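You operate a simulated robot arm through the tools that you are given. There is no shell and no other tool. Be economical: measure what you need, move in short steps, check, and stop when the job is done.

The job below is to be done with a simulated robot arm. You get a single attempt, and the scene is never put back.

Task
Wipe the oil patch off the table and put the lids back on the three open tins.
Fine: use the grey pad and lay it back; each lid on its own tin. What is to be rubbed or washed off counts as gone when no trace of it is left.

Only the result counts: the job must be done as asked and must still hold three seconds after the hand-in. Knocking over, shifting, dropping, spilling or breaking anything else fails it. A push-on lid holds only when it is set on centred and level and pressed home; a screw cap is set on level and turned clockwise until tight.

Robot
A 6-joint arm with a two-finger parallel gripper, fixed in place. Base frame: the origin is at the foot of the arm, x ahead of it, y to its left, z up; the work surface is at about z = 800. Lengths are in mm, angles in degrees, forces in N, time in s.
With the tool pointing down near the work surface it reaches from about 260 to 680 mm from the base axis. Its first joint turns from -66.0 to 66.0 degrees. Payload 2.9 kg.
Tool frame: the origin (TCP) lies between the finger pads and is the grasp point; the fingertips stand 30 mm ahead of it; z points along the fingers, y is the line along which they close. Largest opening 110 mm; finger width 20, thickness 10; the body of the gripper, 48 by 112 mm, starts 55 mm behind the TCP.
Orientation is told as [roll, pitch, yaw] about the base's x, y, z axes, in that order, counted from this pose: with the fingers straight down and closing along the base's y, the tool's x points along the base's -x, its y along +y and its z along -z.

Tools
- The arm moves only by the tool nudge_tool. Its argument "increments" is a list of rows, each an object (a shift or turn left out is 0, a gripper value left out holds the last) with "jaw": the closure in counts, from 0 (fully open) to 255 (shut); "delta_pos": the shift along the tool's x, y, z in mm, a list of three; "dr": the turn, a rotation vector about the tool's x, y, z in degrees, a list of three. In form: [{"jaw": jaw, "delta_pos": [x, y, z], "dr": [rx, ry, rz]}, ...]. A call has 1 to 20 rows; each row shifts and turns the commanded pose from where the row before left it, along the tool's axes as they then stand. Each row takes 0.2 s and may step no farther than 50 mm and 8.6 degrees from the row before; otherwise, or with a gripper value out of range, the whole call is refused. Where a pose cannot be reached the arm comes as near as it can. A force on the tool above 70 N (or 10 N above the force at the start of the call, whichever is more), or a blocked arm, ends the call early, and 0.2 s more pass. The fingers move at their own pace (about 108 mm/s each) and stop on an object; they squeeze with about 38 N. The grip force told is the motor's: it shows also when the fingers shut on nothing. Time passes only in rows, and 0.2 s behind the last, so rows that do not move let the fingers close. The reply holds the time, the measured pose of the TCP, the force on the tool along the base axes, the opening and the grip force, in the units named above and with some noise, with the torque about the TCP (base axes, N m) and any sound that the robot's microphone picked up.
- Cameras (640 x 400 px; columns grow to the right, rows downward): "scene" is fixed at [84.2, 435.3, 1402.4]; the picture's right is [-0.72, -0.70, 0.00], its down [-0.27, 0.27, -0.92] and it looks along [0.64, -0.66, -0.38] (base axes); focal length 344 px, centre (320, 200). "wrist" rides on the gripper at [72, 17, -103] in the tool frame; the picture's right is [-0.23, 0.97, 0.00], its down [-0.76, -0.18, -0.62] and it looks along [-0.61, -0.14, 0.78] (tool axes); focal length 222 px, centre (320, 200). There is no depth. A picture from a camera that has moved, and an enlarged one, comes with that camera's place and axes in the base frame and with its lens.
- capture(camera): a new picture of that camera. It takes no simulated time.
- zoom(camera, box): a new picture of the part [left, top, right, bottom] of that camera's present view, enlarged. It takes no simulated time.
- close_job(): hands the job in; it is judged then, once.

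Go step by step. Nothing tells you positions but the pictures and the camera data: compare them with the known pose of the tool, close in by small moves and look again before you grip or let go. The budget is 120 turns and 76 pictures, counting those below and the enlarged ones. Unless the task says otherwise, let go and move clear before handing in, and close with one line.

The tools are called after ">>>" as name(argument=value, ...) on one line, values as JSON. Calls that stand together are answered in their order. nudge_tool: Moves the arm, as the interface text tells. Its arguments: {"type":"object","properties":{"increments":{"type":"array","items":{"type":"object","properties":{"jaw":{"type":"number"},"delta_pos":{"type":"array","items":{"type":"number"}},"dr":{"type":"array","items":{"type":"number"}}}}}},"required":["increments"]} The other tools are called the same way: capture (camera) takes a picture; zoom (camera, box) takes an enlarged picture of a part of a camera's view; close_job () hands the job in.

At the start:

```text
clock: 0.0
tcp_pos: [375.8, -104.8, 1173.4]
tcp_rot: [0.1, 0.1, 0.0]
force: [-0.1, 0.9, 0.4]
torque: [-0.04, -0.04, 0.01]
opening: 110.1
grip_force: 0.1
```

scene: 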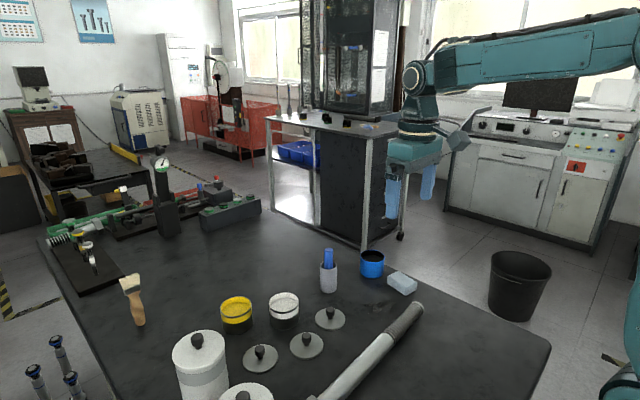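
wrist: 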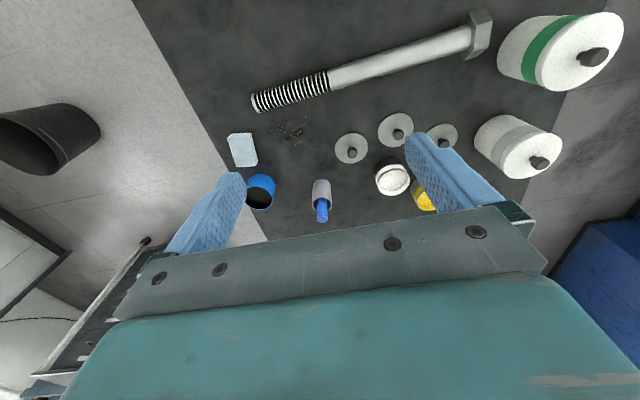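

I see three open tins (yellow, white, blue), three lids with knobs, a pale grey-blue pad and an oil spot near the pad. I'll zoom in on these to measure them.

>>> zoom(camera="scene", box=[200, 230, 440, 380])

>>> zoom(camera="wrist", box=[210, 90, 466, 250])

```text
2.67 times, centred on (320, 305) of scene
camera zoom: at [84.2, 435.3, 1402.4], right [-0.72, -0.7, 0.0], down [-0.27, 0.27, -0.92], along [0.64, -0.66, -0.38], focal length 916 px, centre (320, -80)
```

zoom: 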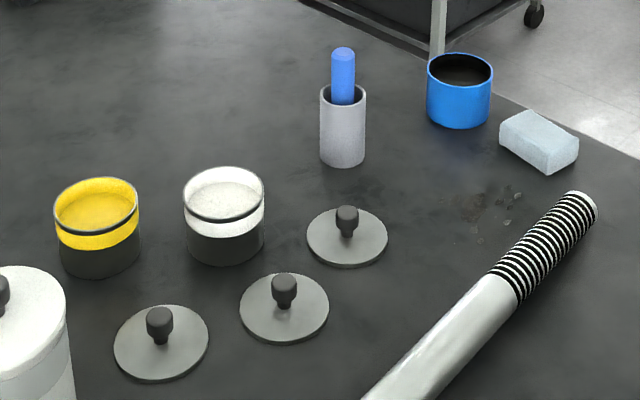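

```text
2.50 times, centred on (338, 170) of wrist
camera zoom: at [303.6, -88.3, 1273.8], right [0.23, 0.97, 0.0], down [0.76, -0.18, 0.62], along [0.61, -0.14, -0.78], focal length 555 px, centre (275, 275)
```

zoom: 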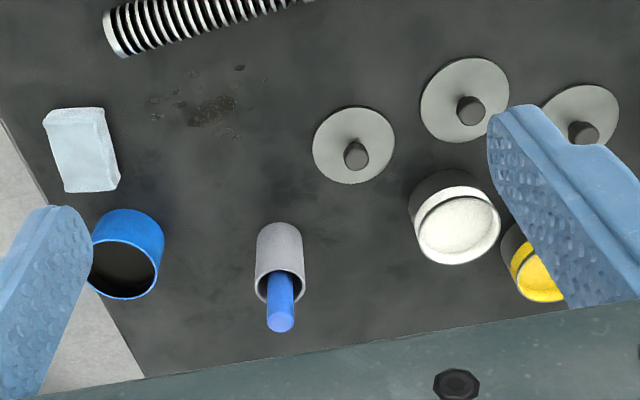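

Tins are near (690,99) yellow, (621,8) white and (576,-300) blue. I'll move in for a closer look at the lids and tins.

>>> nudge_tool(increments=[{"delta_pos": [0, 35, 35]}, {"delta_pos": [0, 35, 35]}, {"delta_pos": [0, 35, 35]}, {"delta_pos": [0, 35, 35]}, {"delta_pos": [0, 35, 35]}, {}])

>>> capture(camera="wrist")

```text
clock: 1.4
tcp_pos: [376.0, 67.8, 997.2]
tcp_rot: [0.1, 0.1, 0.0]
force: [-0.7, -0.5, 0.0]
torque: [0.0, -0.01, -0.02]
opening: 110.0
grip_force: 0.1
```

```text
71 pictures are left
camera wrist: at [303.3, 85.2, 1097.7], right [0.23, 0.97, 0.0], down [0.76, -0.18, 0.62], along [0.61, -0.14, -0.78], focal length 222 px, centre (320, 200)
```

wrist: 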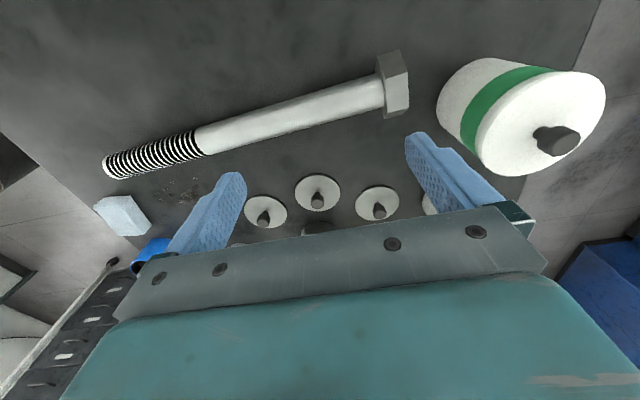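

Lids are visible between the fingers; I'll zoom in on them.

>>> zoom(camera="wrist", box=[230, 160, 430, 240])

>>> zoom(camera="scene", box=[210, 280, 310, 340])

>>> zoom(camera="scene", box=[320, 240, 440, 320])

```text
3.20 times, centred on (330, 200) of wrist
camera zoom: at [303.3, 85.2, 1097.7], right [0.23, 0.97, 0.0], down [0.76, -0.18, 0.62], along [0.61, -0.14, -0.78], focal length 711 px, centre (288, 200)
```

zoom: 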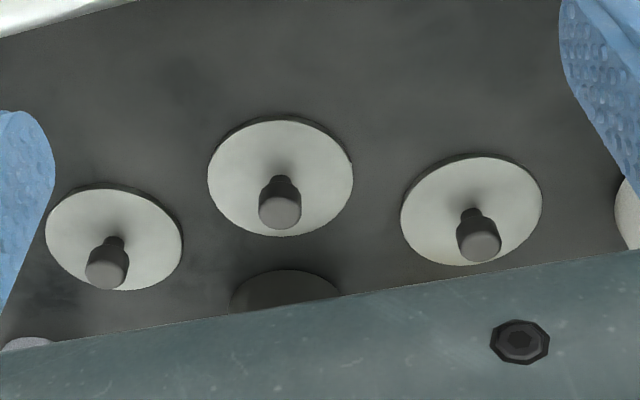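

```text
6.40 times, centred on (260, 310) of scene
camera zoom: at [84.2, 435.3, 1402.4], right [-0.72, -0.7, 0.0], down [-0.27, 0.27, -0.92], along [0.64, -0.66, -0.38], focal length 2199 px, centre (704, -504)
```

zoom: 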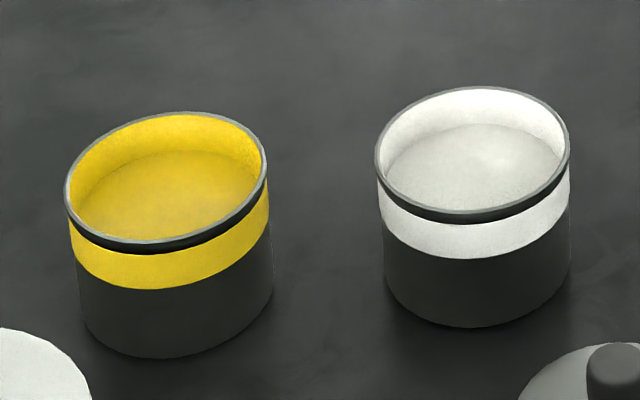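

```text
5.00 times, centred on (380, 280) of scene
camera zoom: at [84.2, 435.3, 1402.4], right [-0.72, -0.7, 0.0], down [-0.27, 0.27, -0.92], along [0.64, -0.66, -0.38], focal length 1718 px, centre (20, -200)
```

zoom: 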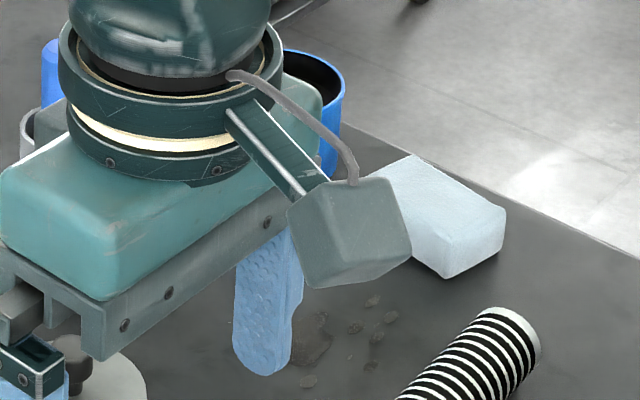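

Lids lie near A (564,126), B (518,31), C (538,-70), all about 77 mm across. Next, a look at the blue tin, pad and oil patch.

>>> nudge_tool(increments=[{"delta_pos": [4, -49, 0]}, {"delta_pos": [4, -49, 0]}, {"delta_pos": [4, -49, 0]}, {"delta_pos": [4, -49, 0]}, {"delta_pos": [4, -49, 0]}, {"delta_pos": [4, -49, 0]}, {"delta_pos": [4, -44, 0]}, {}])

>>> capture(camera="wrist")

>>> zoom(camera="scene", box=[310, 230, 440, 311])

```text
clock: 3.2
tcp_pos: [348.3, -270.2, 997.5]
tcp_rot: [0.0, 0.0, 0.1]
force: [0.2, 0.3, -0.2]
torque: [-0.02, 0.02, 0.0]
opening: 109.9
grip_force: 0.2
```

```text
67 pictures are left
camera wrist: at [276.0, -252.3, 1098.0], right [0.23, 0.97, 0.0], down [0.76, -0.18, 0.62], along [0.61, -0.14, -0.78], focal length 222 px, centre (320, 200)
```

wrist: 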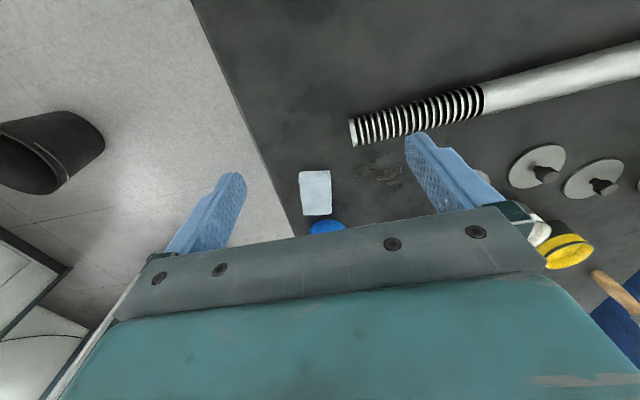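

```text
4.92 times, centred on (375, 270) of scene
camera zoom: at [84.2, 435.2, 1402.4], right [-0.72, -0.7, 0.0], down [-0.27, 0.27, -0.92], along [0.64, -0.66, -0.38], focal length 1692 px, centre (49, -147)
```

zoom: 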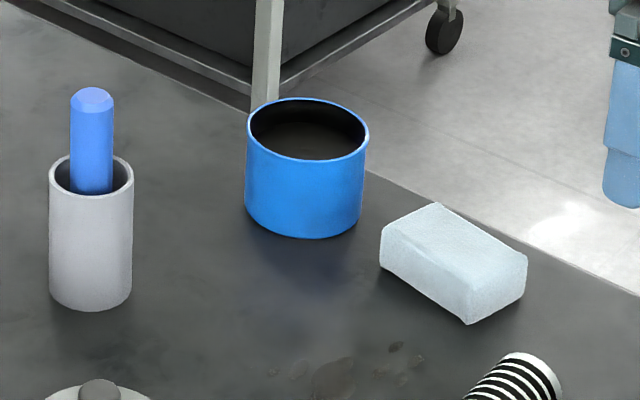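

The pad is near (474,-305), about 70 x 47 mm with yaw around -7°, and the oil spans roughly x 445–515, y -240..-145. I'll hover over the pad.

>>> nudge_tool(increments=[{"delta_pos": [-42, -12, 25]}, {"delta_pos": [-42, -12, 25]}, {"delta_pos": [-42, -11, 25]}, {"delta_pos": [0, 0, 12], "dr": [0, 0, 7]}, {}])

>>> capture(camera="wrist")

>>> zoom(camera="scene", box=[310, 230, 440, 311])

```text
refused: row 1 steps farther than a row can; nothing moved
```

```text
65 pictures are left
camera wrist: at [276.0, -252.3, 1098.0], right [0.23, 0.97, 0.0], down [0.76, -0.18, 0.62], along [0.61, -0.14, -0.78], focal length 222 px, centre (320, 200)
```

wrist: 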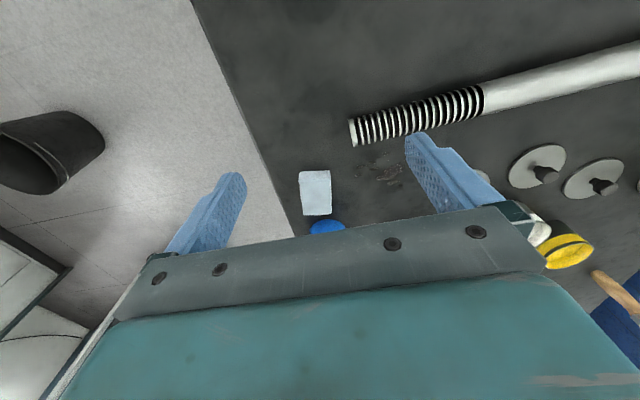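

```text
4.92 times, centred on (375, 270) of scene
camera zoom: at [84.2, 435.2, 1402.4], right [-0.72, -0.7, 0.0], down [-0.27, 0.27, -0.92], along [0.64, -0.66, -0.38], focal length 1692 px, centre (49, -147)
```

zoom: 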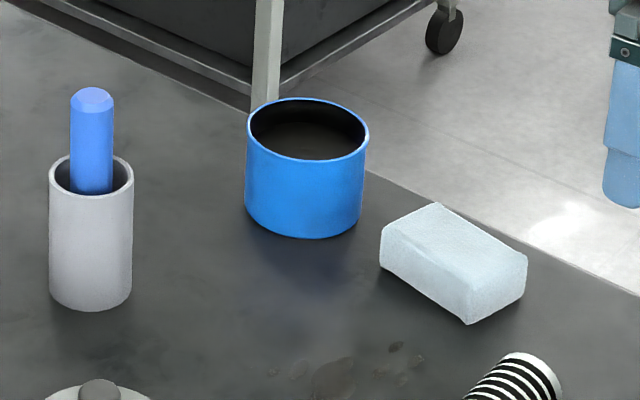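

The step was just over 50 mm; I'll repeat with smaller rows.

>>> nudge_tool(increments=[{"delta_pos": [-31, -9, 22]}, {"delta_pos": [-31, -9, 22]}, {"delta_pos": [-31, -9, 22]}, {"delta_pos": [-33, -8, 22]}, {"delta_pos": [0, 0, 9], "dr": [0, 0, 7]}, {}])

>>> capture(camera="wrist")

```text
clock: 4.6
tcp_pos: [473.4, -304.4, 901.1]
tcp_rot: [0.0, 0.0, -7.0]
force: [-0.2, -0.1, -0.6]
torque: [0.04, -0.01, 0.01]
opening: 110.0
grip_force: 0.1
```

```text
63 pictures are left
camera wrist: at [403.8, -277.7, 1001.9], right [0.34, 0.94, 0.0], down [0.73, -0.27, 0.62], along [0.58, -0.21, -0.78], focal length 222 px, centre (320, 200)
```

wrist: 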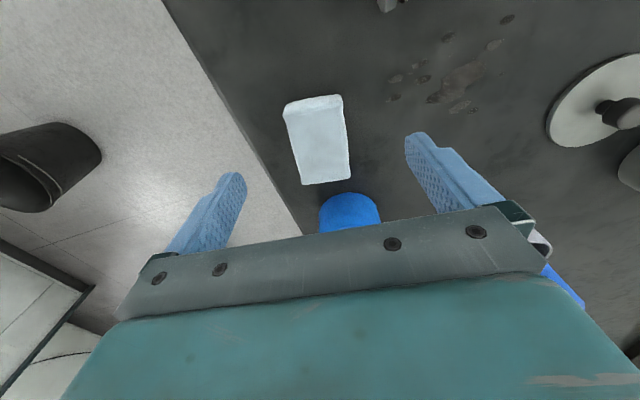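

Pad centre refines to (483,-306) with yaw about -11°. I'll align, lower and grip.

>>> nudge_tool(increments=[{"dr": [0, 0, 4]}, {"delta_pos": [-9.7, 0, 20]}, {"delta_pos": [0, 0, 25]}, {"delta_pos": [0, 0, 18]}, {"jaw": 120}, {}])

>>> capture(camera="wrist")

>>> zoom(camera="scene", box=[330, 230, 460, 311])

```text
clock: 6.0
tcp_pos: [483.8, -307.8, 837.8]
tcp_rot: [0.0, -0.1, -11.0]
force: [0.3, 0.7, -0.4]
torque: [0.02, 0.02, -0.03]
opening: 58.1
grip_force: 0.0
```

```text
62 pictures are left
camera wrist: at [416.1, -275.9, 938.7], right [0.41, 0.91, 0.0], down [0.71, -0.32, 0.62], along [0.57, -0.25, -0.78], focal length 222 px, centre (320, 200)
```

wrist: 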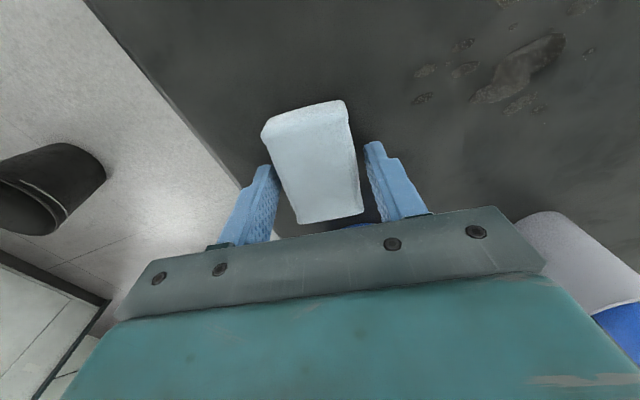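

```text
4.92 times, centred on (395, 270) of scene
camera zoom: at [84.2, 435.3, 1402.4], right [-0.72, -0.7, 0.0], down [-0.27, 0.27, -0.92], along [0.64, -0.66, -0.38], focal length 1692 px, centre (-49, -147)
```

zoom: 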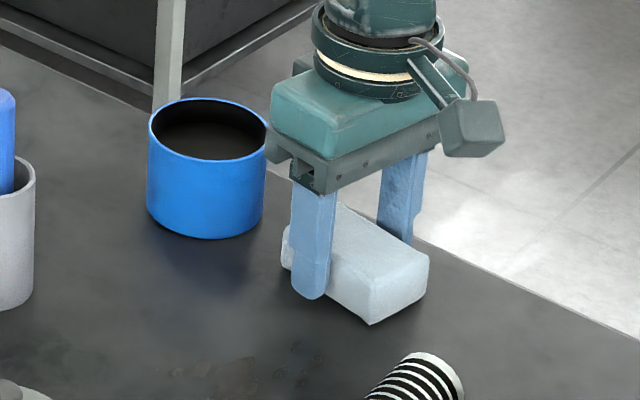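

Pad is well between the fingers. Gripping it and lifting slightly.

>>> nudge_tool(increments=[{"jaw": 255}, {}, {}, {}, {"delta_pos": [0, 0, -15]}, {"delta_pos": [0, 0, -15]}, {}])

>>> capture(camera="wrist")

>>> zoom(camera="scene", box=[330, 230, 460, 311])

```text
clock: 7.6
tcp_pos: [484.3, -306.1, 867.2]
tcp_rot: [0.0, 0.0, -11.1]
force: [-0.7, 0.7, -0.3]
torque: [0.02, 0.0, 0.03]
opening: 0.2
grip_force: 37.8
```

```text
60 pictures are left
camera wrist: at [415.6, -275.1, 968.9], right [0.41, 0.91, 0.0], down [0.71, -0.32, 0.62], along [0.57, -0.25, -0.78], focal length 222 px, centre (320, 200)
```

wrist: 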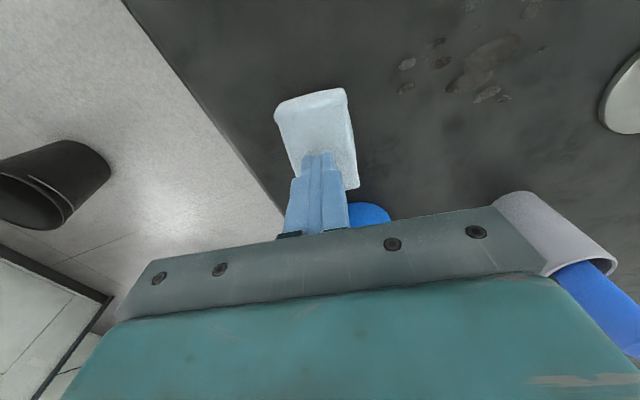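

```text
4.92 times, centred on (395, 270) of scene
camera zoom: at [84.2, 435.3, 1402.4], right [-0.72, -0.7, 0.0], down [-0.27, 0.27, -0.92], along [0.64, -0.66, -0.38], focal length 1692 px, centre (-49, -147)
```

zoom: 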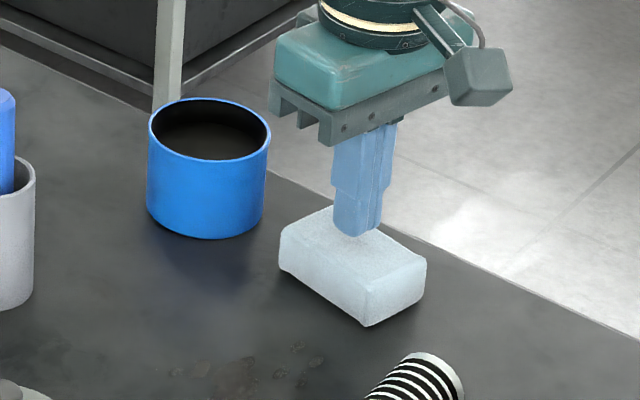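

The fingers slipped off the pad and shut above it; the pad is almost where it was. I'll reopen, go lower and close, checking the opening before lifting.

>>> nudge_tool(increments=[{"jaw": 90}, {}, {}, {"delta_pos": [0, 0, 20]}, {"delta_pos": [0, 0, 14]}, {}])

>>> zoom(camera="wrist", box=[200, 80, 440, 230])

>>> zoom(camera="scene", box=[370, 250, 430, 300])

```text
clock: 9.0
tcp_pos: [483.0, -307.2, 833.2]
tcp_rot: [0.0, 0.0, -11.1]
force: [0.3, 0.2, -0.3]
torque: [-0.01, 0.0, -0.01]
opening: 71.6
grip_force: 0.1
```

```text
2.67 times, centred on (320, 155) of wrist
camera zoom: at [415.1, -276.2, 934.6], right [0.41, 0.91, 0.0], down [0.71, -0.32, 0.62], along [0.57, -0.25, -0.78], focal length 592 px, centre (320, 320)
```

zoom: 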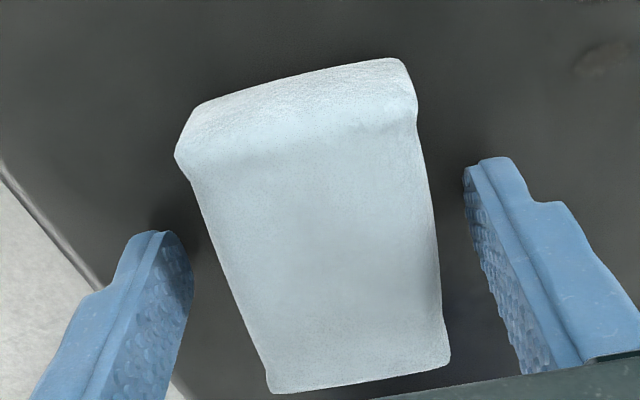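

```text
8.00 times, centred on (400, 275) of scene
camera zoom: at [84.2, 435.3, 1402.4], right [-0.72, -0.7, 0.0], down [-0.27, 0.27, -0.92], along [0.64, -0.66, -0.38], focal length 2749 px, centre (-320, -400)
```

zoom: 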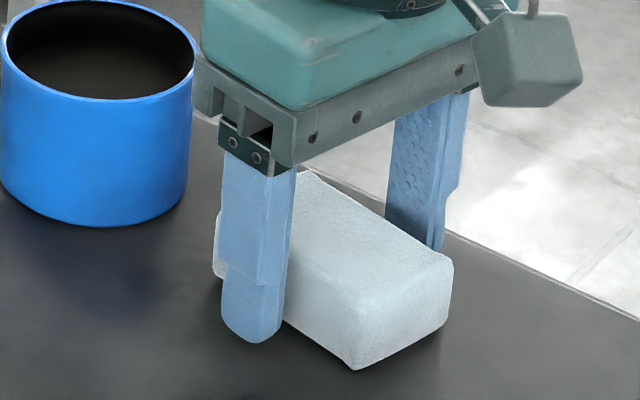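

Fingers straddle the pad with tips near the table. Closing in place and checking the opening.

>>> nudge_tool(increments=[{"jaw": 160}, {}, {"jaw": 255}, {}, {}])

>>> zoom(camera="scene", box=[370, 250, 430, 300])

```text
clock: 10.2
tcp_pos: [483.2, -305.4, 833.7]
tcp_rot: [0.0, 0.0, -11.0]
force: [0.6, -0.4, 0.0]
torque: [0.01, -0.02, 0.02]
opening: 48.9
grip_force: 38.1
```

```text
8.00 times, centred on (400, 275) of scene
camera zoom: at [84.2, 435.3, 1402.4], right [-0.72, -0.7, 0.0], down [-0.27, 0.27, -0.92], along [0.64, -0.66, -0.38], focal length 2749 px, centre (-320, -400)
```

zoom: 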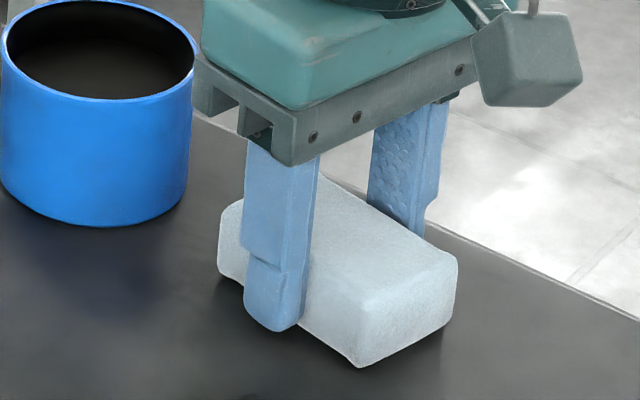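

Held at 48.9 mm. Lift a little and check that the grip remains.

>>> nudge_tool(increments=[{"delta_pos": [0, 0, -5]}, {"delta_pos": [0, 0, -7]}, {}])

>>> zoom(camera="scene", box=[370, 250, 430, 300])

```text
clock: 11.0
tcp_pos: [482.6, -306.3, 846.4]
tcp_rot: [0.1, 0.0, -11.1]
force: [0.3, 0.4, -0.6]
torque: [-0.03, -0.02, 0.03]
opening: 48.9
grip_force: 37.5
```

```text
8.00 times, centred on (400, 275) of scene
camera zoom: at [84.2, 435.3, 1402.4], right [-0.72, -0.7, 0.0], down [-0.27, 0.27, -0.92], along [0.64, -0.66, -0.38], focal length 2749 px, centre (-320, -400)
```

zoom: 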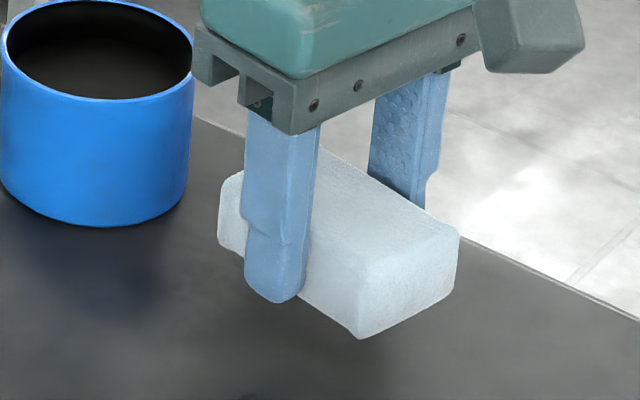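

The pad is held. I'll rotate to yaw 0, move to the left of the patch and lower until there is contact.

>>> nudge_tool(increments=[{"dr": [0, 0, -5.5], "delta_pos": [0, 0, -4]}, {"dr": [0, 0, -5.5]}, {"delta_pos": [14, 26, 0]}, {"delta_pos": [0, 25, 0]}, {"delta_pos": [0, 0, 12]}, {"delta_pos": [0, 0, 5]}, {}])

>>> capture(camera="wrist")

```text
clock: 12.6
tcp_pos: [469.1, -253.6, 832.9]
tcp_rot: [0.0, -0.1, 0.0]
force: [-5.4, 4.4, 18.3]
torque: [0.18, 0.34, 0.0]
opening: 49.1
grip_force: 38.3
```

```text
54 pictures are left
camera wrist: at [397.6, -236.1, 934.5], right [0.23, 0.97, 0.0], down [0.76, -0.18, 0.62], along [0.61, -0.14, -0.78], focal length 222 px, centre (320, 200)
```

wrist: 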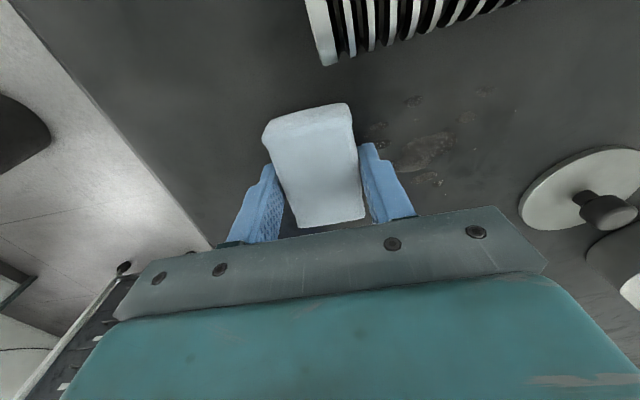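

Contact at about 18 N, clear of the bolt. Stroking across and back, then another lane.

>>> nudge_tool(increments=[{"delta_pos": [0, 23, 0]}, {"delta_pos": [0, 23, 0]}, {"delta_pos": [0, 23, 0]}, {"delta_pos": [0, 23, 0]}, {"delta_pos": [0, 20, 0]}, {"delta_pos": [-9, 0, 0]}, {"delta_pos": [-9, 0, 0]}, {"delta_pos": [0, -22, 0]}, {"delta_pos": [0, -22, 0]}, {"delta_pos": [0, -22, 0]}, {"delta_pos": [0, -22, 0]}, {"delta_pos": [0, -22, 0]}, {}])

>>> capture(camera="wrist")

```text
clock: 15.4
tcp_pos: [488.2, -254.3, 833.0]
tcp_rot: [-0.1, 0.0, 0.0]
force: [-0.7, 1.1, 8.9]
torque: [0.07, -0.04, 0.0]
opening: 49.0
grip_force: 38.0
```

```text
53 pictures are left
camera wrist: at [415.6, -235.7, 934.6], right [0.23, 0.97, 0.0], down [0.76, -0.18, 0.62], along [0.61, -0.14, -0.78], focal length 222 px, centre (320, 200)
```

wrist: 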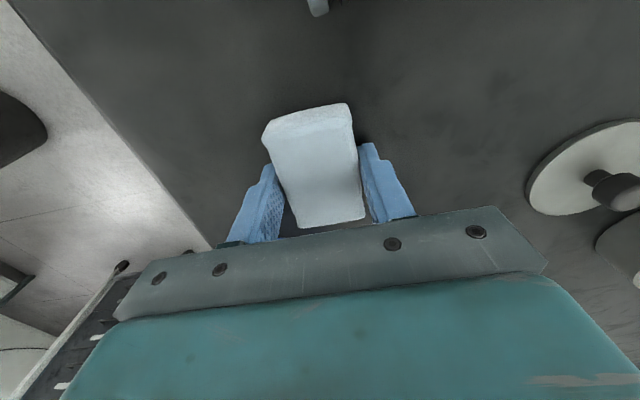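

Most of it is gone. One more pass on both lanes with slightly more pressure, then inspect.

>>> nudge_tool(increments=[{"delta_pos": [0, 22, 1]}, {"delta_pos": [0, 22, 0]}, {"delta_pos": [0, 22, 0]}, {"delta_pos": [0, 22, 0]}, {"delta_pos": [0, 22, 0]}, {"delta_pos": [10, 0, 0]}, {"delta_pos": [12, 0, 0]}, {"delta_pos": [0, -22, 0]}, {"delta_pos": [0, -22, 0]}, {"delta_pos": [0, -22, 0]}, {"delta_pos": [0, -22, 0]}, {"delta_pos": [0, -22, 0]}, {"delta_pos": [0, 0, -6]}, {"delta_pos": [0, 0, -10]}, {}])

>>> zoom(camera="wrist", box=[340, 20, 560, 220])

>>> zoom(camera="scene", box=[340, 260, 440, 330])

```text
clock: 18.6
tcp_pos: [465.9, -251.6, 847.5]
tcp_rot: [0.0, 0.1, 0.1]
force: [0.3, 0.3, -0.7]
torque: [-0.04, 0.01, -0.01]
opening: 49.1
grip_force: 38.6
```

```text
2.00 times, centred on (450, 120) of wrist
camera zoom: at [393.7, -234.6, 949.8], right [0.23, 0.97, 0.0], down [0.76, -0.18, 0.62], along [0.61, -0.14, -0.78], focal length 444 px, centre (60, 360)
```

zoom: 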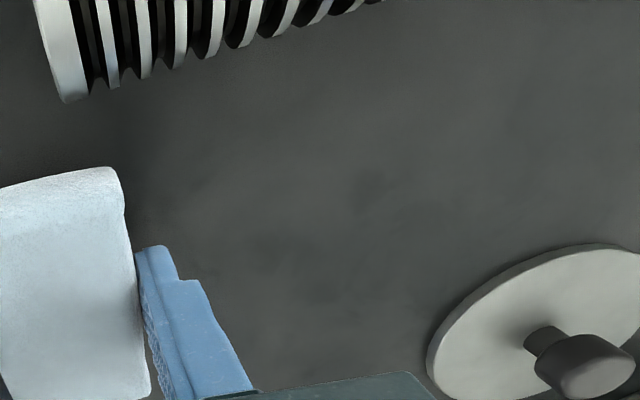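

```text
5.71 times, centred on (390, 295) of scene
camera zoom: at [84.2, 435.3, 1402.4], right [-0.72, -0.7, 0.0], down [-0.27, 0.27, -0.92], along [0.64, -0.66, -0.38], focal length 1964 px, centre (-80, -343)
```

zoom: 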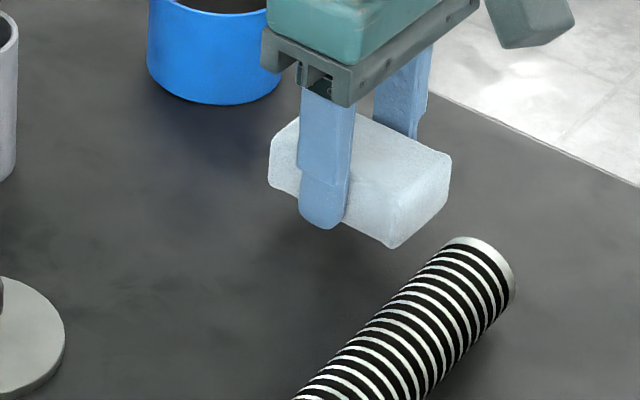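

The patch is gone. Returning the pad to its original spot and releasing.

>>> nudge_tool(increments=[{"delta_pos": [-9, -27, 0]}, {"delta_pos": [-8.5, -27, 0]}, {"dr": [0, 0, 5.5]}, {"dr": [0, 0, 5.5]}, {"delta_pos": [0, 0, 10]}, {"delta_pos": [0, 0, 3.6]}, {}])

```text
clock: 20.2
tcp_pos: [483.9, -306.8, 836.0]
tcp_rot: [0.0, 0.0, -11.0]
force: [0.0, -0.9, -0.9]
torque: [0.01, 0.01, 0.02]
opening: 49.1
grip_force: 37.9
```

>>> nudge_tool(increments=[{"delta_pos": [0, 0, 1.5]}, {"delta_pos": [0, 0, 1]}, {}])

```text
clock: 21.0
tcp_pos: [484.5, -306.5, 832.9]
tcp_rot: [0.0, -0.1, -11.0]
force: [-0.8, 1.1, 4.8]
torque: [0.02, -0.14, 0.05]
opening: 48.9
grip_force: 37.8
```

Pad is touching the table. Releasing, rising, then moving to hover over lid C.

>>> nudge_tool(increments=[{"jaw": 90}, {}, {}, {"delta_pos": [0, 0, -20]}, {"delta_pos": [0, 0, -40]}, {"delta_pos": [0, 0, -40], "dr": [0, 0, -5.5]}, {"dr": [0, 0, -5.5]}, {"delta_pos": [-11, 47, 0]}, {"delta_pos": [-11, 47, 0]}, {"delta_pos": [-11, 47, 0]}, {"delta_pos": [-11, 47, 0]}, {"delta_pos": [-10, 48, 0]}, {}])

>>> capture(camera="wrist")

>>> zoom(camera="scene", box=[310, 230, 440, 311])

```text
clock: 23.8
tcp_pos: [536.4, -69.3, 932.7]
tcp_rot: [0.0, 0.1, -0.1]
force: [0.5, 0.8, 0.0]
torque: [0.0, 0.01, 0.0]
opening: 71.4
grip_force: 0.0
```

```text
50 pictures are left
camera wrist: at [465.1, -52.1, 1033.5], right [0.23, 0.97, 0.0], down [0.76, -0.18, 0.62], along [0.61, -0.14, -0.78], focal length 222 px, centre (320, 200)
```

wrist: 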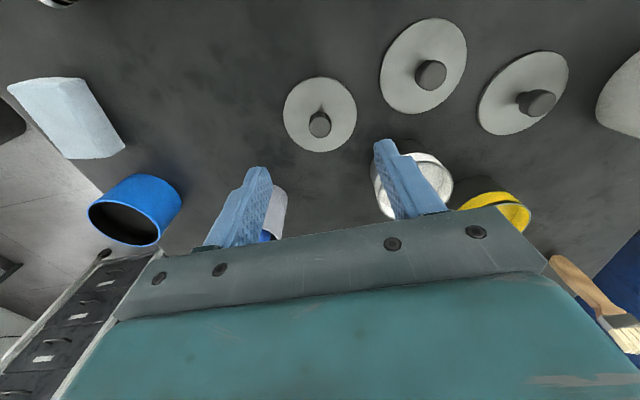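

```text
4.92 times, centred on (375, 270) of scene
camera zoom: at [84.2, 435.3, 1402.4], right [-0.72, -0.7, 0.0], down [-0.27, 0.27, -0.92], along [0.64, -0.66, -0.38], focal length 1692 px, centre (49, -147)
```

zoom: 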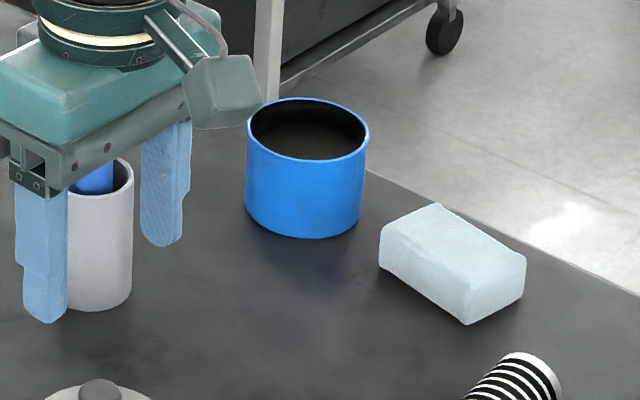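

The pad is back in place and the table is clean. Lid C's knob is nearly under the tool; descending and checking alignment.

>>> nudge_tool(increments=[{"delta_pos": [0, 0, 30]}, {"delta_pos": [0, 0, 32]}, {}])

>>> zoom(camera="wrist", box=[200, 80, 440, 230])

```text
clock: 24.6
tcp_pos: [538.0, -71.3, 868.6]
tcp_rot: [-0.1, 0.0, 0.0]
force: [-0.1, 0.5, -0.2]
torque: [-0.03, -0.02, -0.01]
opening: 71.2
grip_force: 0.0
```

```text
2.67 times, centred on (320, 155) of wrist
camera zoom: at [465.9, -53.7, 970.7], right [0.23, 0.97, 0.0], down [0.76, -0.18, 0.62], along [0.61, -0.14, -0.78], focal length 592 px, centre (320, 320)
```

zoom: 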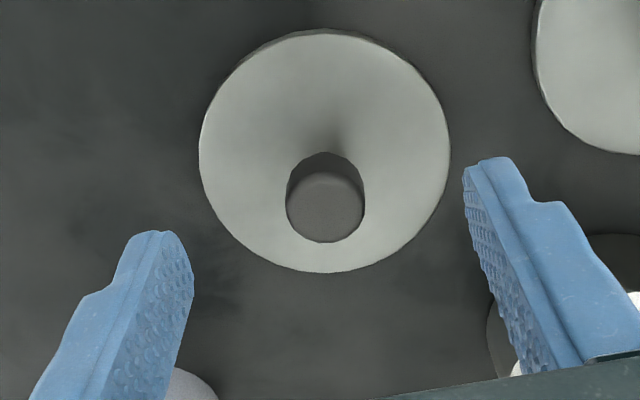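

Aligned within ~1 mm. Descending to the knob and gripping.

>>> nudge_tool(increments=[{"delta_pos": [1, 1.3, 14]}, {"delta_pos": [0, 0, 13]}, {"jaw": 190}, {}, {"jaw": 255}, {}, {}])

>>> zoom(camera="wrist", box=[200, 80, 440, 230])

>>> zoom(camera="scene", box=[290, 280, 370, 330])

```text
clock: 26.2
tcp_pos: [536.9, -71.8, 842.7]
tcp_rot: [0.0, 0.0, 0.0]
force: [-0.3, 0.2, -0.8]
torque: [0.03, 0.04, 0.02]
opening: 19.0
grip_force: 38.0
```

```text
2.67 times, centred on (320, 155) of wrist
camera zoom: at [464.1, -53.4, 943.6], right [0.23, 0.97, 0.0], down [0.76, -0.18, 0.62], along [0.61, -0.14, -0.78], focal length 592 px, centre (320, 320)
```

zoom: 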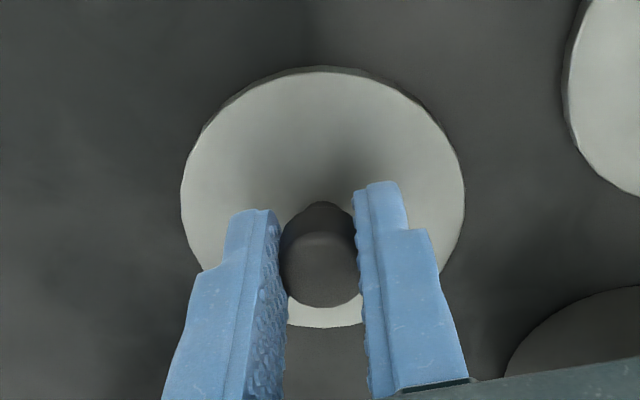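

```text
8.00 times, centred on (330, 305) of scene
camera zoom: at [84.2, 435.3, 1402.4], right [-0.72, -0.7, 0.0], down [-0.27, 0.27, -0.92], along [0.64, -0.66, -0.38], focal length 2749 px, centre (240, -640)
```

zoom: 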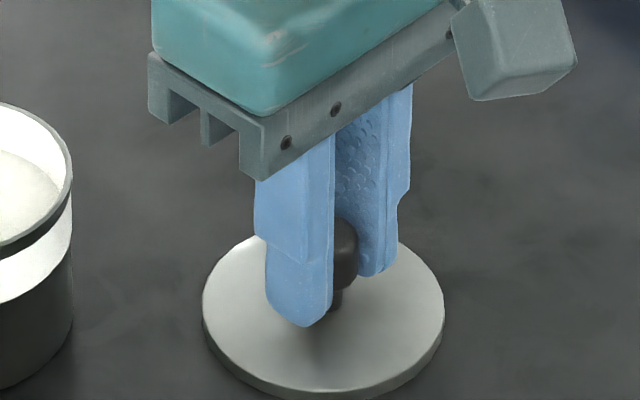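

Gripped at 19 mm. Lifting lid C and carrying it high past the marker cup to the blue tin.

>>> nudge_tool(increments=[{"delta_pos": [0, 0, -10]}, {"delta_pos": [0, 0, -25]}, {"delta_pos": [0, 0, -30]}, {"delta_pos": [0, 0, -35]}, {"delta_pos": [0, 0, -30]}, {"delta_pos": [3, -40, 0]}, {"delta_pos": [3, -40, 0]}, {"delta_pos": [0, -40, 0]}, {"delta_pos": [0, -40, 0]}, {"delta_pos": [0, -40, 0]}, {"delta_pos": [-20, -30, 0]}, {"delta_pos": [-25, -10, 0]}, {}])

>>> capture(camera="wrist")

>>> zoom(camera="scene", box=[310, 190, 440, 290])

```text
clock: 29.0
tcp_pos: [575.3, -310.6, 973.3]
tcp_rot: [0.0, 0.1, 0.0]
force: [1.0, 0.3, 0.3]
torque: [-0.03, 0.01, -0.02]
opening: 19.0
grip_force: 38.1
```

```text
45 pictures are left
camera wrist: at [502.6, -293.3, 1074.1], right [0.23, 0.97, 0.0], down [0.76, -0.18, 0.62], along [0.61, -0.14, -0.78], focal length 222 px, centre (320, 200)
```

wrist: 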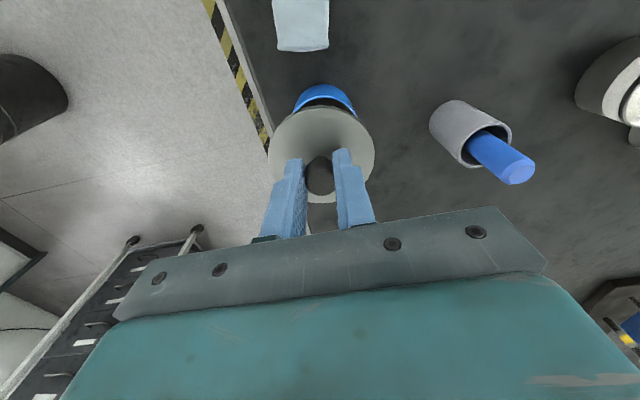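

```text
4.00 times, centred on (375, 240) of scene
camera zoom: at [84.2, 435.3, 1402.4], right [-0.72, -0.7, 0.0], down [-0.27, 0.27, -0.92], along [0.64, -0.66, -0.38], focal length 1375 px, centre (100, 40)
```

zoom: 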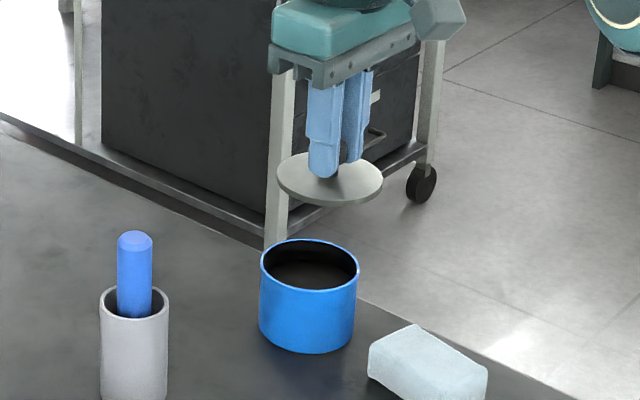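

Lid C is held level. I'll move it roughly over the blue tin, just above the rim, for a direct comparison.

>>> nudge_tool(increments=[{"delta_pos": [-16.5, -3, 20]}, {"delta_pos": [0, 0, 25]}, {"delta_pos": [0, 0, 15]}, {}])

>>> zoom(camera="scene", box=[340, 220, 410, 290])

>>> zoom(camera="wrist", box=[220, 60, 420, 220])

```text
clock: 30.0
tcp_pos: [593.2, -313.9, 912.2]
tcp_rot: [0.0, -0.1, -0.1]
force: [0.1, -0.5, 0.7]
torque: [0.0, -0.04, 0.02]
opening: 18.7
grip_force: 37.8
```

```text
5.71 times, centred on (375, 255) of scene
camera zoom: at [84.2, 435.3, 1402.4], right [-0.72, -0.7, 0.0], down [-0.27, 0.27, -0.92], along [0.64, -0.66, -0.38], focal length 1964 px, centre (6, -114)
```

zoom: 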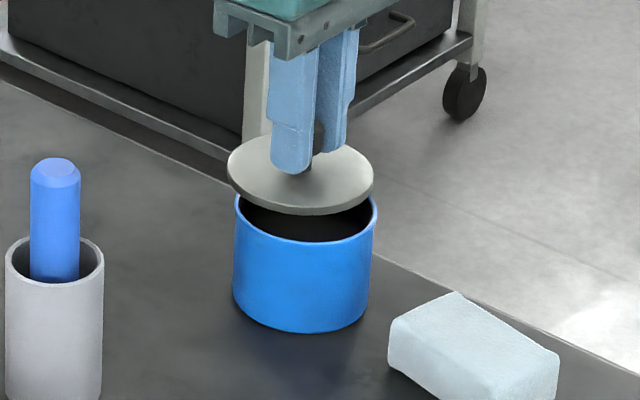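

```text
2.50 times, centred on (320, 140) of wrist
camera zoom: at [520.6, -295.6, 1013.1], right [0.23, 0.97, 0.0], down [0.76, -0.18, 0.62], along [0.61, -0.14, -0.78], focal length 555 px, centre (320, 350)
```

zoom: 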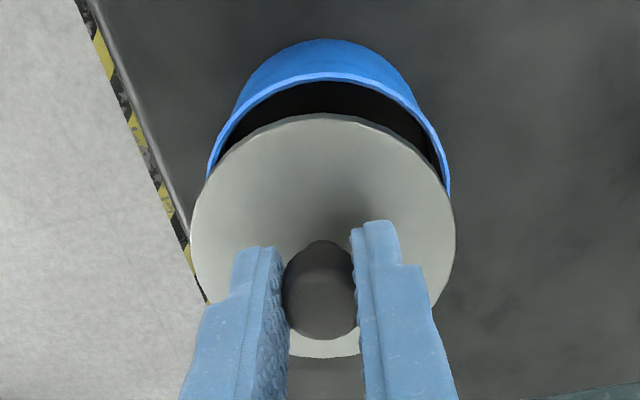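

Lid needs about 4 mm toward the base. Correcting, lowering to just above the rim and looking again.

>>> nudge_tool(increments=[{"delta_pos": [4, 0.3, 6]}, {"delta_pos": [0, 0, 5]}, {}])

>>> zoom(camera="scene", box=[350, 230, 400, 280])

>>> zoom(camera="wrist", box=[220, 60, 420, 220])

```text
clock: 30.8
tcp_pos: [587.5, -312.3, 901.0]
tcp_rot: [0.0, 0.0, 0.0]
force: [0.9, 0.5, 0.5]
torque: [-0.01, 0.0, -0.02]
opening: 18.8
grip_force: 38.1
```

```text
8.00 times, centred on (375, 255) of scene
camera zoom: at [84.2, 435.3, 1402.4], right [-0.72, -0.7, 0.0], down [-0.27, 0.27, -0.92], along [0.64, -0.66, -0.38], focal length 2749 px, centre (-120, -240)
```

zoom: 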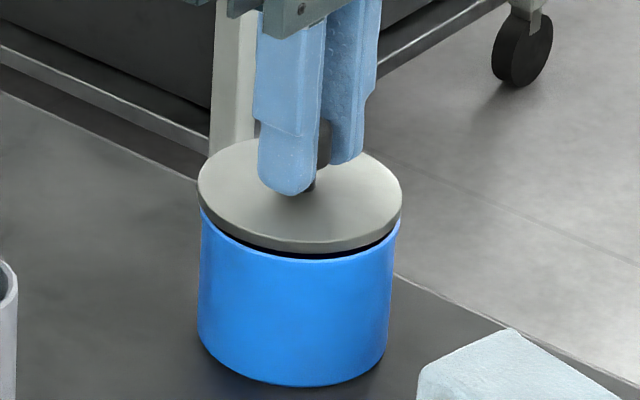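

```text
2.50 times, centred on (320, 140) of wrist
camera zoom: at [515.6, -294.4, 1002.4], right [0.23, 0.97, 0.0], down [0.76, -0.18, 0.62], along [0.61, -0.14, -0.78], focal length 555 px, centre (320, 350)
```

zoom: 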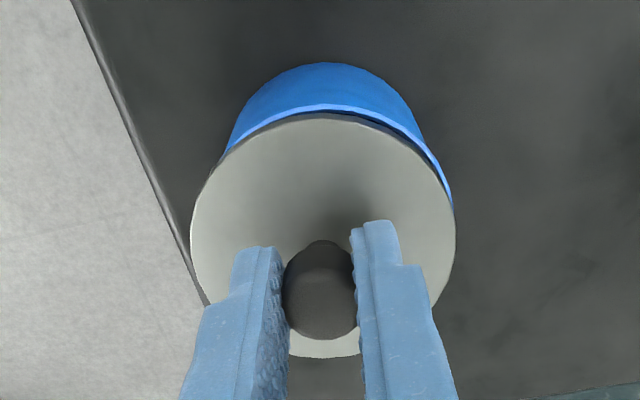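

Nearly centred. A small correction, then lower until contact and press.

>>> nudge_tool(increments=[{"delta_pos": [0.7, 0.9, 3]}, {"delta_pos": [0, 0, 1.5]}, {"delta_pos": [0, 0, 1]}, {}])

>>> zoom(camera="scene", box=[350, 230, 400, 280])

>>> zoom(camera="wrist", box=[270, 80, 370, 160])

```text
clock: 31.8
tcp_pos: [589.2, -309.9, 898.9]
tcp_rot: [-0.2, -0.1, 0.1]
force: [-3.5, 2.8, 18.2]
torque: [0.04, 0.06, 0.04]
opening: 19.0
grip_force: 37.9
```

```text
8.00 times, centred on (375, 255) of scene
camera zoom: at [83.8, 435.5, 1402.3], right [-0.72, -0.7, 0.0], down [-0.27, 0.27, -0.92], along [0.64, -0.66, -0.38], focal length 2749 px, centre (-120, -240)
```

zoom: 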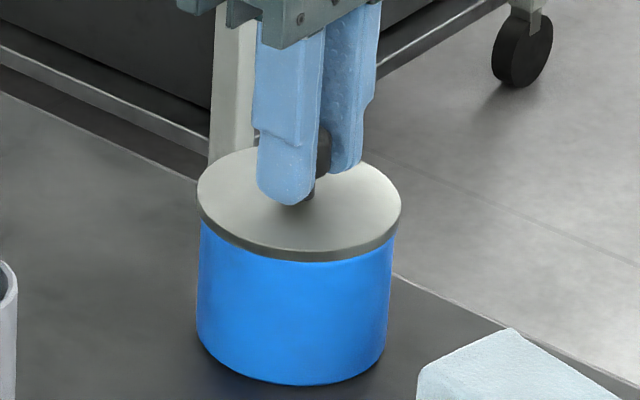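

```text
5.00 times, centred on (320, 120) of wrist
camera zoom: at [514.7, -293.2, 999.1], right [0.23, 0.97, 0.0], down [0.76, -0.18, 0.63], along [0.61, -0.14, -0.78], focal length 1111 px, centre (320, 600)
```

zoom: 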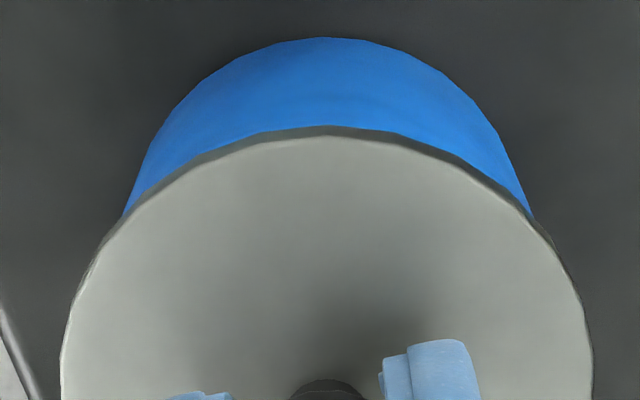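

Contact at 18 N and centred. Pressing down progressively.

>>> nudge_tool(increments=[{"delta_pos": [0, 0, 1]}, {"delta_pos": [0, 0, 1]}, {"delta_pos": [0, 0, 1]}, {"delta_pos": [0, 0, 1]}, {}])

```text
clock: 33.0
tcp_pos: [588.0, -310.9, 897.1]
tcp_rot: [-0.2, -0.6, 0.0]
force: [-6.2, 4.4, 36.0]
torque: [0.03, 0.01, 0.0]
opening: 18.6
grip_force: 38.1
```

>>> nudge_tool(increments=[{"delta_pos": [0, 0, 1]}, {"delta_pos": [0, 0, 1]}, {"delta_pos": [0, 0, 1]}, {"delta_pos": [0, 0, 1]}, {"delta_pos": [0, 0, 1]}, {}])

>>> zoom(camera="scene", box=[350, 230, 400, 280])

```text
clock: 34.4
tcp_pos: [589.2, -310.5, 895.1]
tcp_rot: [-0.5, -0.7, 0.0]
force: [-5.5, 11.5, 40.9]
torque: [0.15, -0.15, 0.08]
opening: 18.8
grip_force: 37.9
```

```text
8.00 times, centred on (375, 255) of scene
camera zoom: at [83.3, 436.0, 1402.2], right [-0.72, -0.7, 0.0], down [-0.27, 0.27, -0.92], along [0.65, -0.66, -0.38], focal length 2749 px, centre (-120, -240)
```

zoom: 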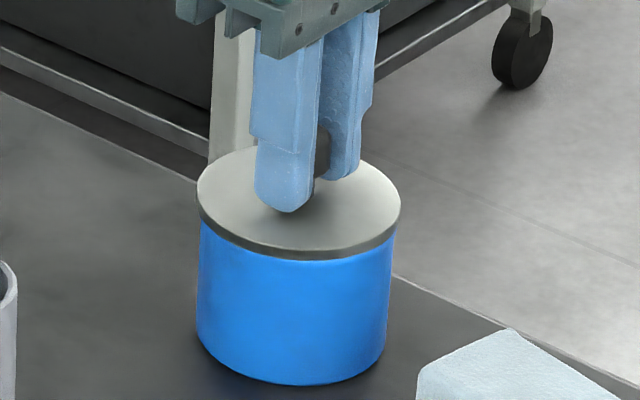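

The fingers begin to slip on the knob without a click. I'll relieve the load, let go, close the fingers and press on the knob's top instead.

>>> nudge_tool(increments=[{"delta_pos": [0, 0, -4]}, {"delta_pos": [0, 0, -3]}, {}])

```text
clock: 35.2
tcp_pos: [588.2, -312.8, 893.8]
tcp_rot: [0.1, 0.1, -0.1]
force: [5.1, -1.7, 9.8]
torque: [-0.1, -0.58, -0.07]
opening: 19.1
grip_force: 38.3
```

>>> nudge_tool(increments=[{"delta_pos": [0, 0, -1]}, {"jaw": 150}, {}, {"delta_pos": [0, 0, -20]}, {"delta_pos": [0, 0, -25]}, {"jaw": 255}, {}, {}])

>>> zoom(camera="scene", box=[350, 220, 400, 280])

>>> zoom(camera="wrist", box=[220, 60, 420, 220])

```text
clock: 37.0
tcp_pos: [587.7, -310.8, 940.8]
tcp_rot: [0.0, 0.0, 0.0]
force: [0.3, -0.6, 0.0]
torque: [-0.01, 0.03, 0.01]
opening: 0.1
grip_force: 37.7
```

```text
6.67 times, centred on (375, 250) of scene
camera zoom: at [84.2, 435.3, 1402.4], right [-0.72, -0.7, 0.0], down [-0.27, 0.27, -0.92], along [0.64, -0.66, -0.38], focal length 2291 px, centre (-47, -133)
```

zoom: 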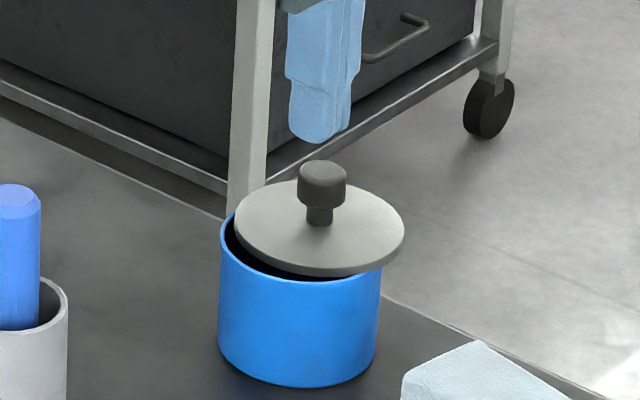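

```text
2.50 times, centred on (320, 140) of wrist
camera zoom: at [514.5, -294.0, 1041.8], right [0.23, 0.97, 0.0], down [0.76, -0.18, 0.62], along [0.61, -0.14, -0.78], focal length 555 px, centre (320, 350)
```

zoom: 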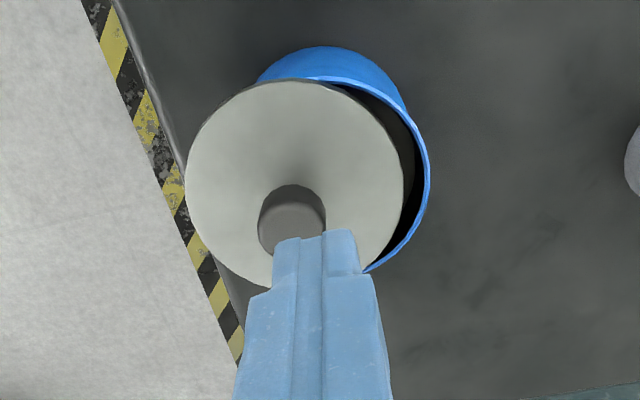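

The lid slid off-centre by ~10 mm on release; the tin hasn't moved. I'll regrip the knob, recentre, and release with no stored load.

>>> nudge_tool(increments=[{"jaw": 90}, {}, {"delta_pos": [6.5, -8.5, 0]}, {"delta_pos": [0, 0, 18]}, {}])

>>> zoom(camera="wrist", box=[200, 80, 440, 230])

```text
clock: 38.2
tcp_pos: [579.5, -319.0, 920.8]
tcp_rot: [0.0, 0.1, 0.0]
force: [0.0, -0.2, -0.2]
torque: [0.01, -0.01, -0.05]
opening: 71.1
grip_force: 0.0
```

```text
2.67 times, centred on (320, 155) of wrist
camera zoom: at [507.3, -302.5, 1021.8], right [0.23, 0.97, 0.0], down [0.76, -0.18, 0.62], along [0.61, -0.14, -0.78], focal length 592 px, centre (320, 320)
```

zoom: 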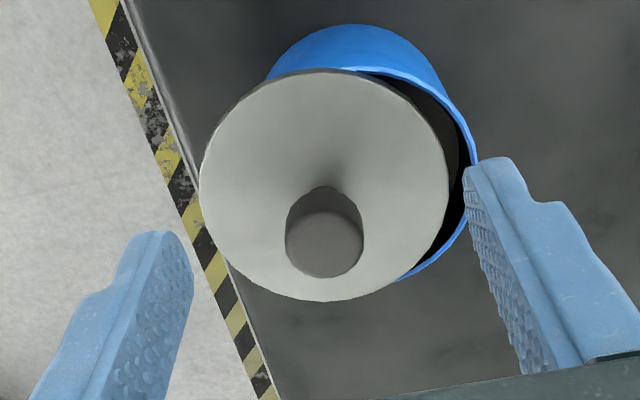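

Knob is at about (588,-320). Shifting over it, lowering and gripping.

>>> nudge_tool(increments=[{"delta_pos": [-8.5, 0, 0]}, {"delta_pos": [0, 0, 12]}, {"delta_pos": [0, 0, 12]}, {}])

>>> zoom(camera="wrist", box=[200, 80, 440, 230])

```text
clock: 39.2
tcp_pos: [589.9, -320.1, 896.8]
tcp_rot: [0.0, 0.1, 0.1]
force: [0.0, 0.5, 0.1]
torque: [0.0, 0.02, -0.04]
opening: 71.1
grip_force: 0.1
```

```text
2.67 times, centred on (320, 155) of wrist
camera zoom: at [516.8, -302.5, 997.8], right [0.23, 0.97, 0.0], down [0.76, -0.18, 0.62], along [0.61, -0.14, -0.78], focal length 592 px, centre (320, 320)
```

zoom: 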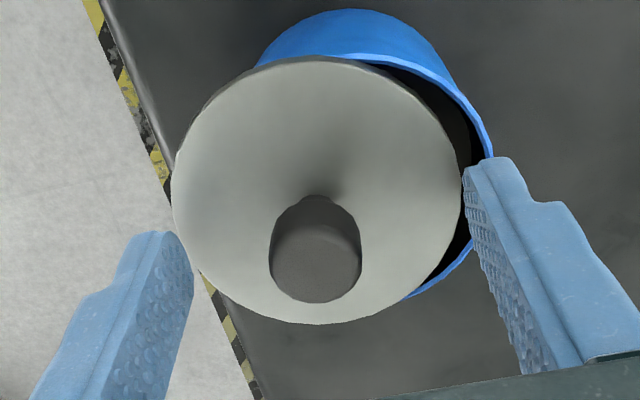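

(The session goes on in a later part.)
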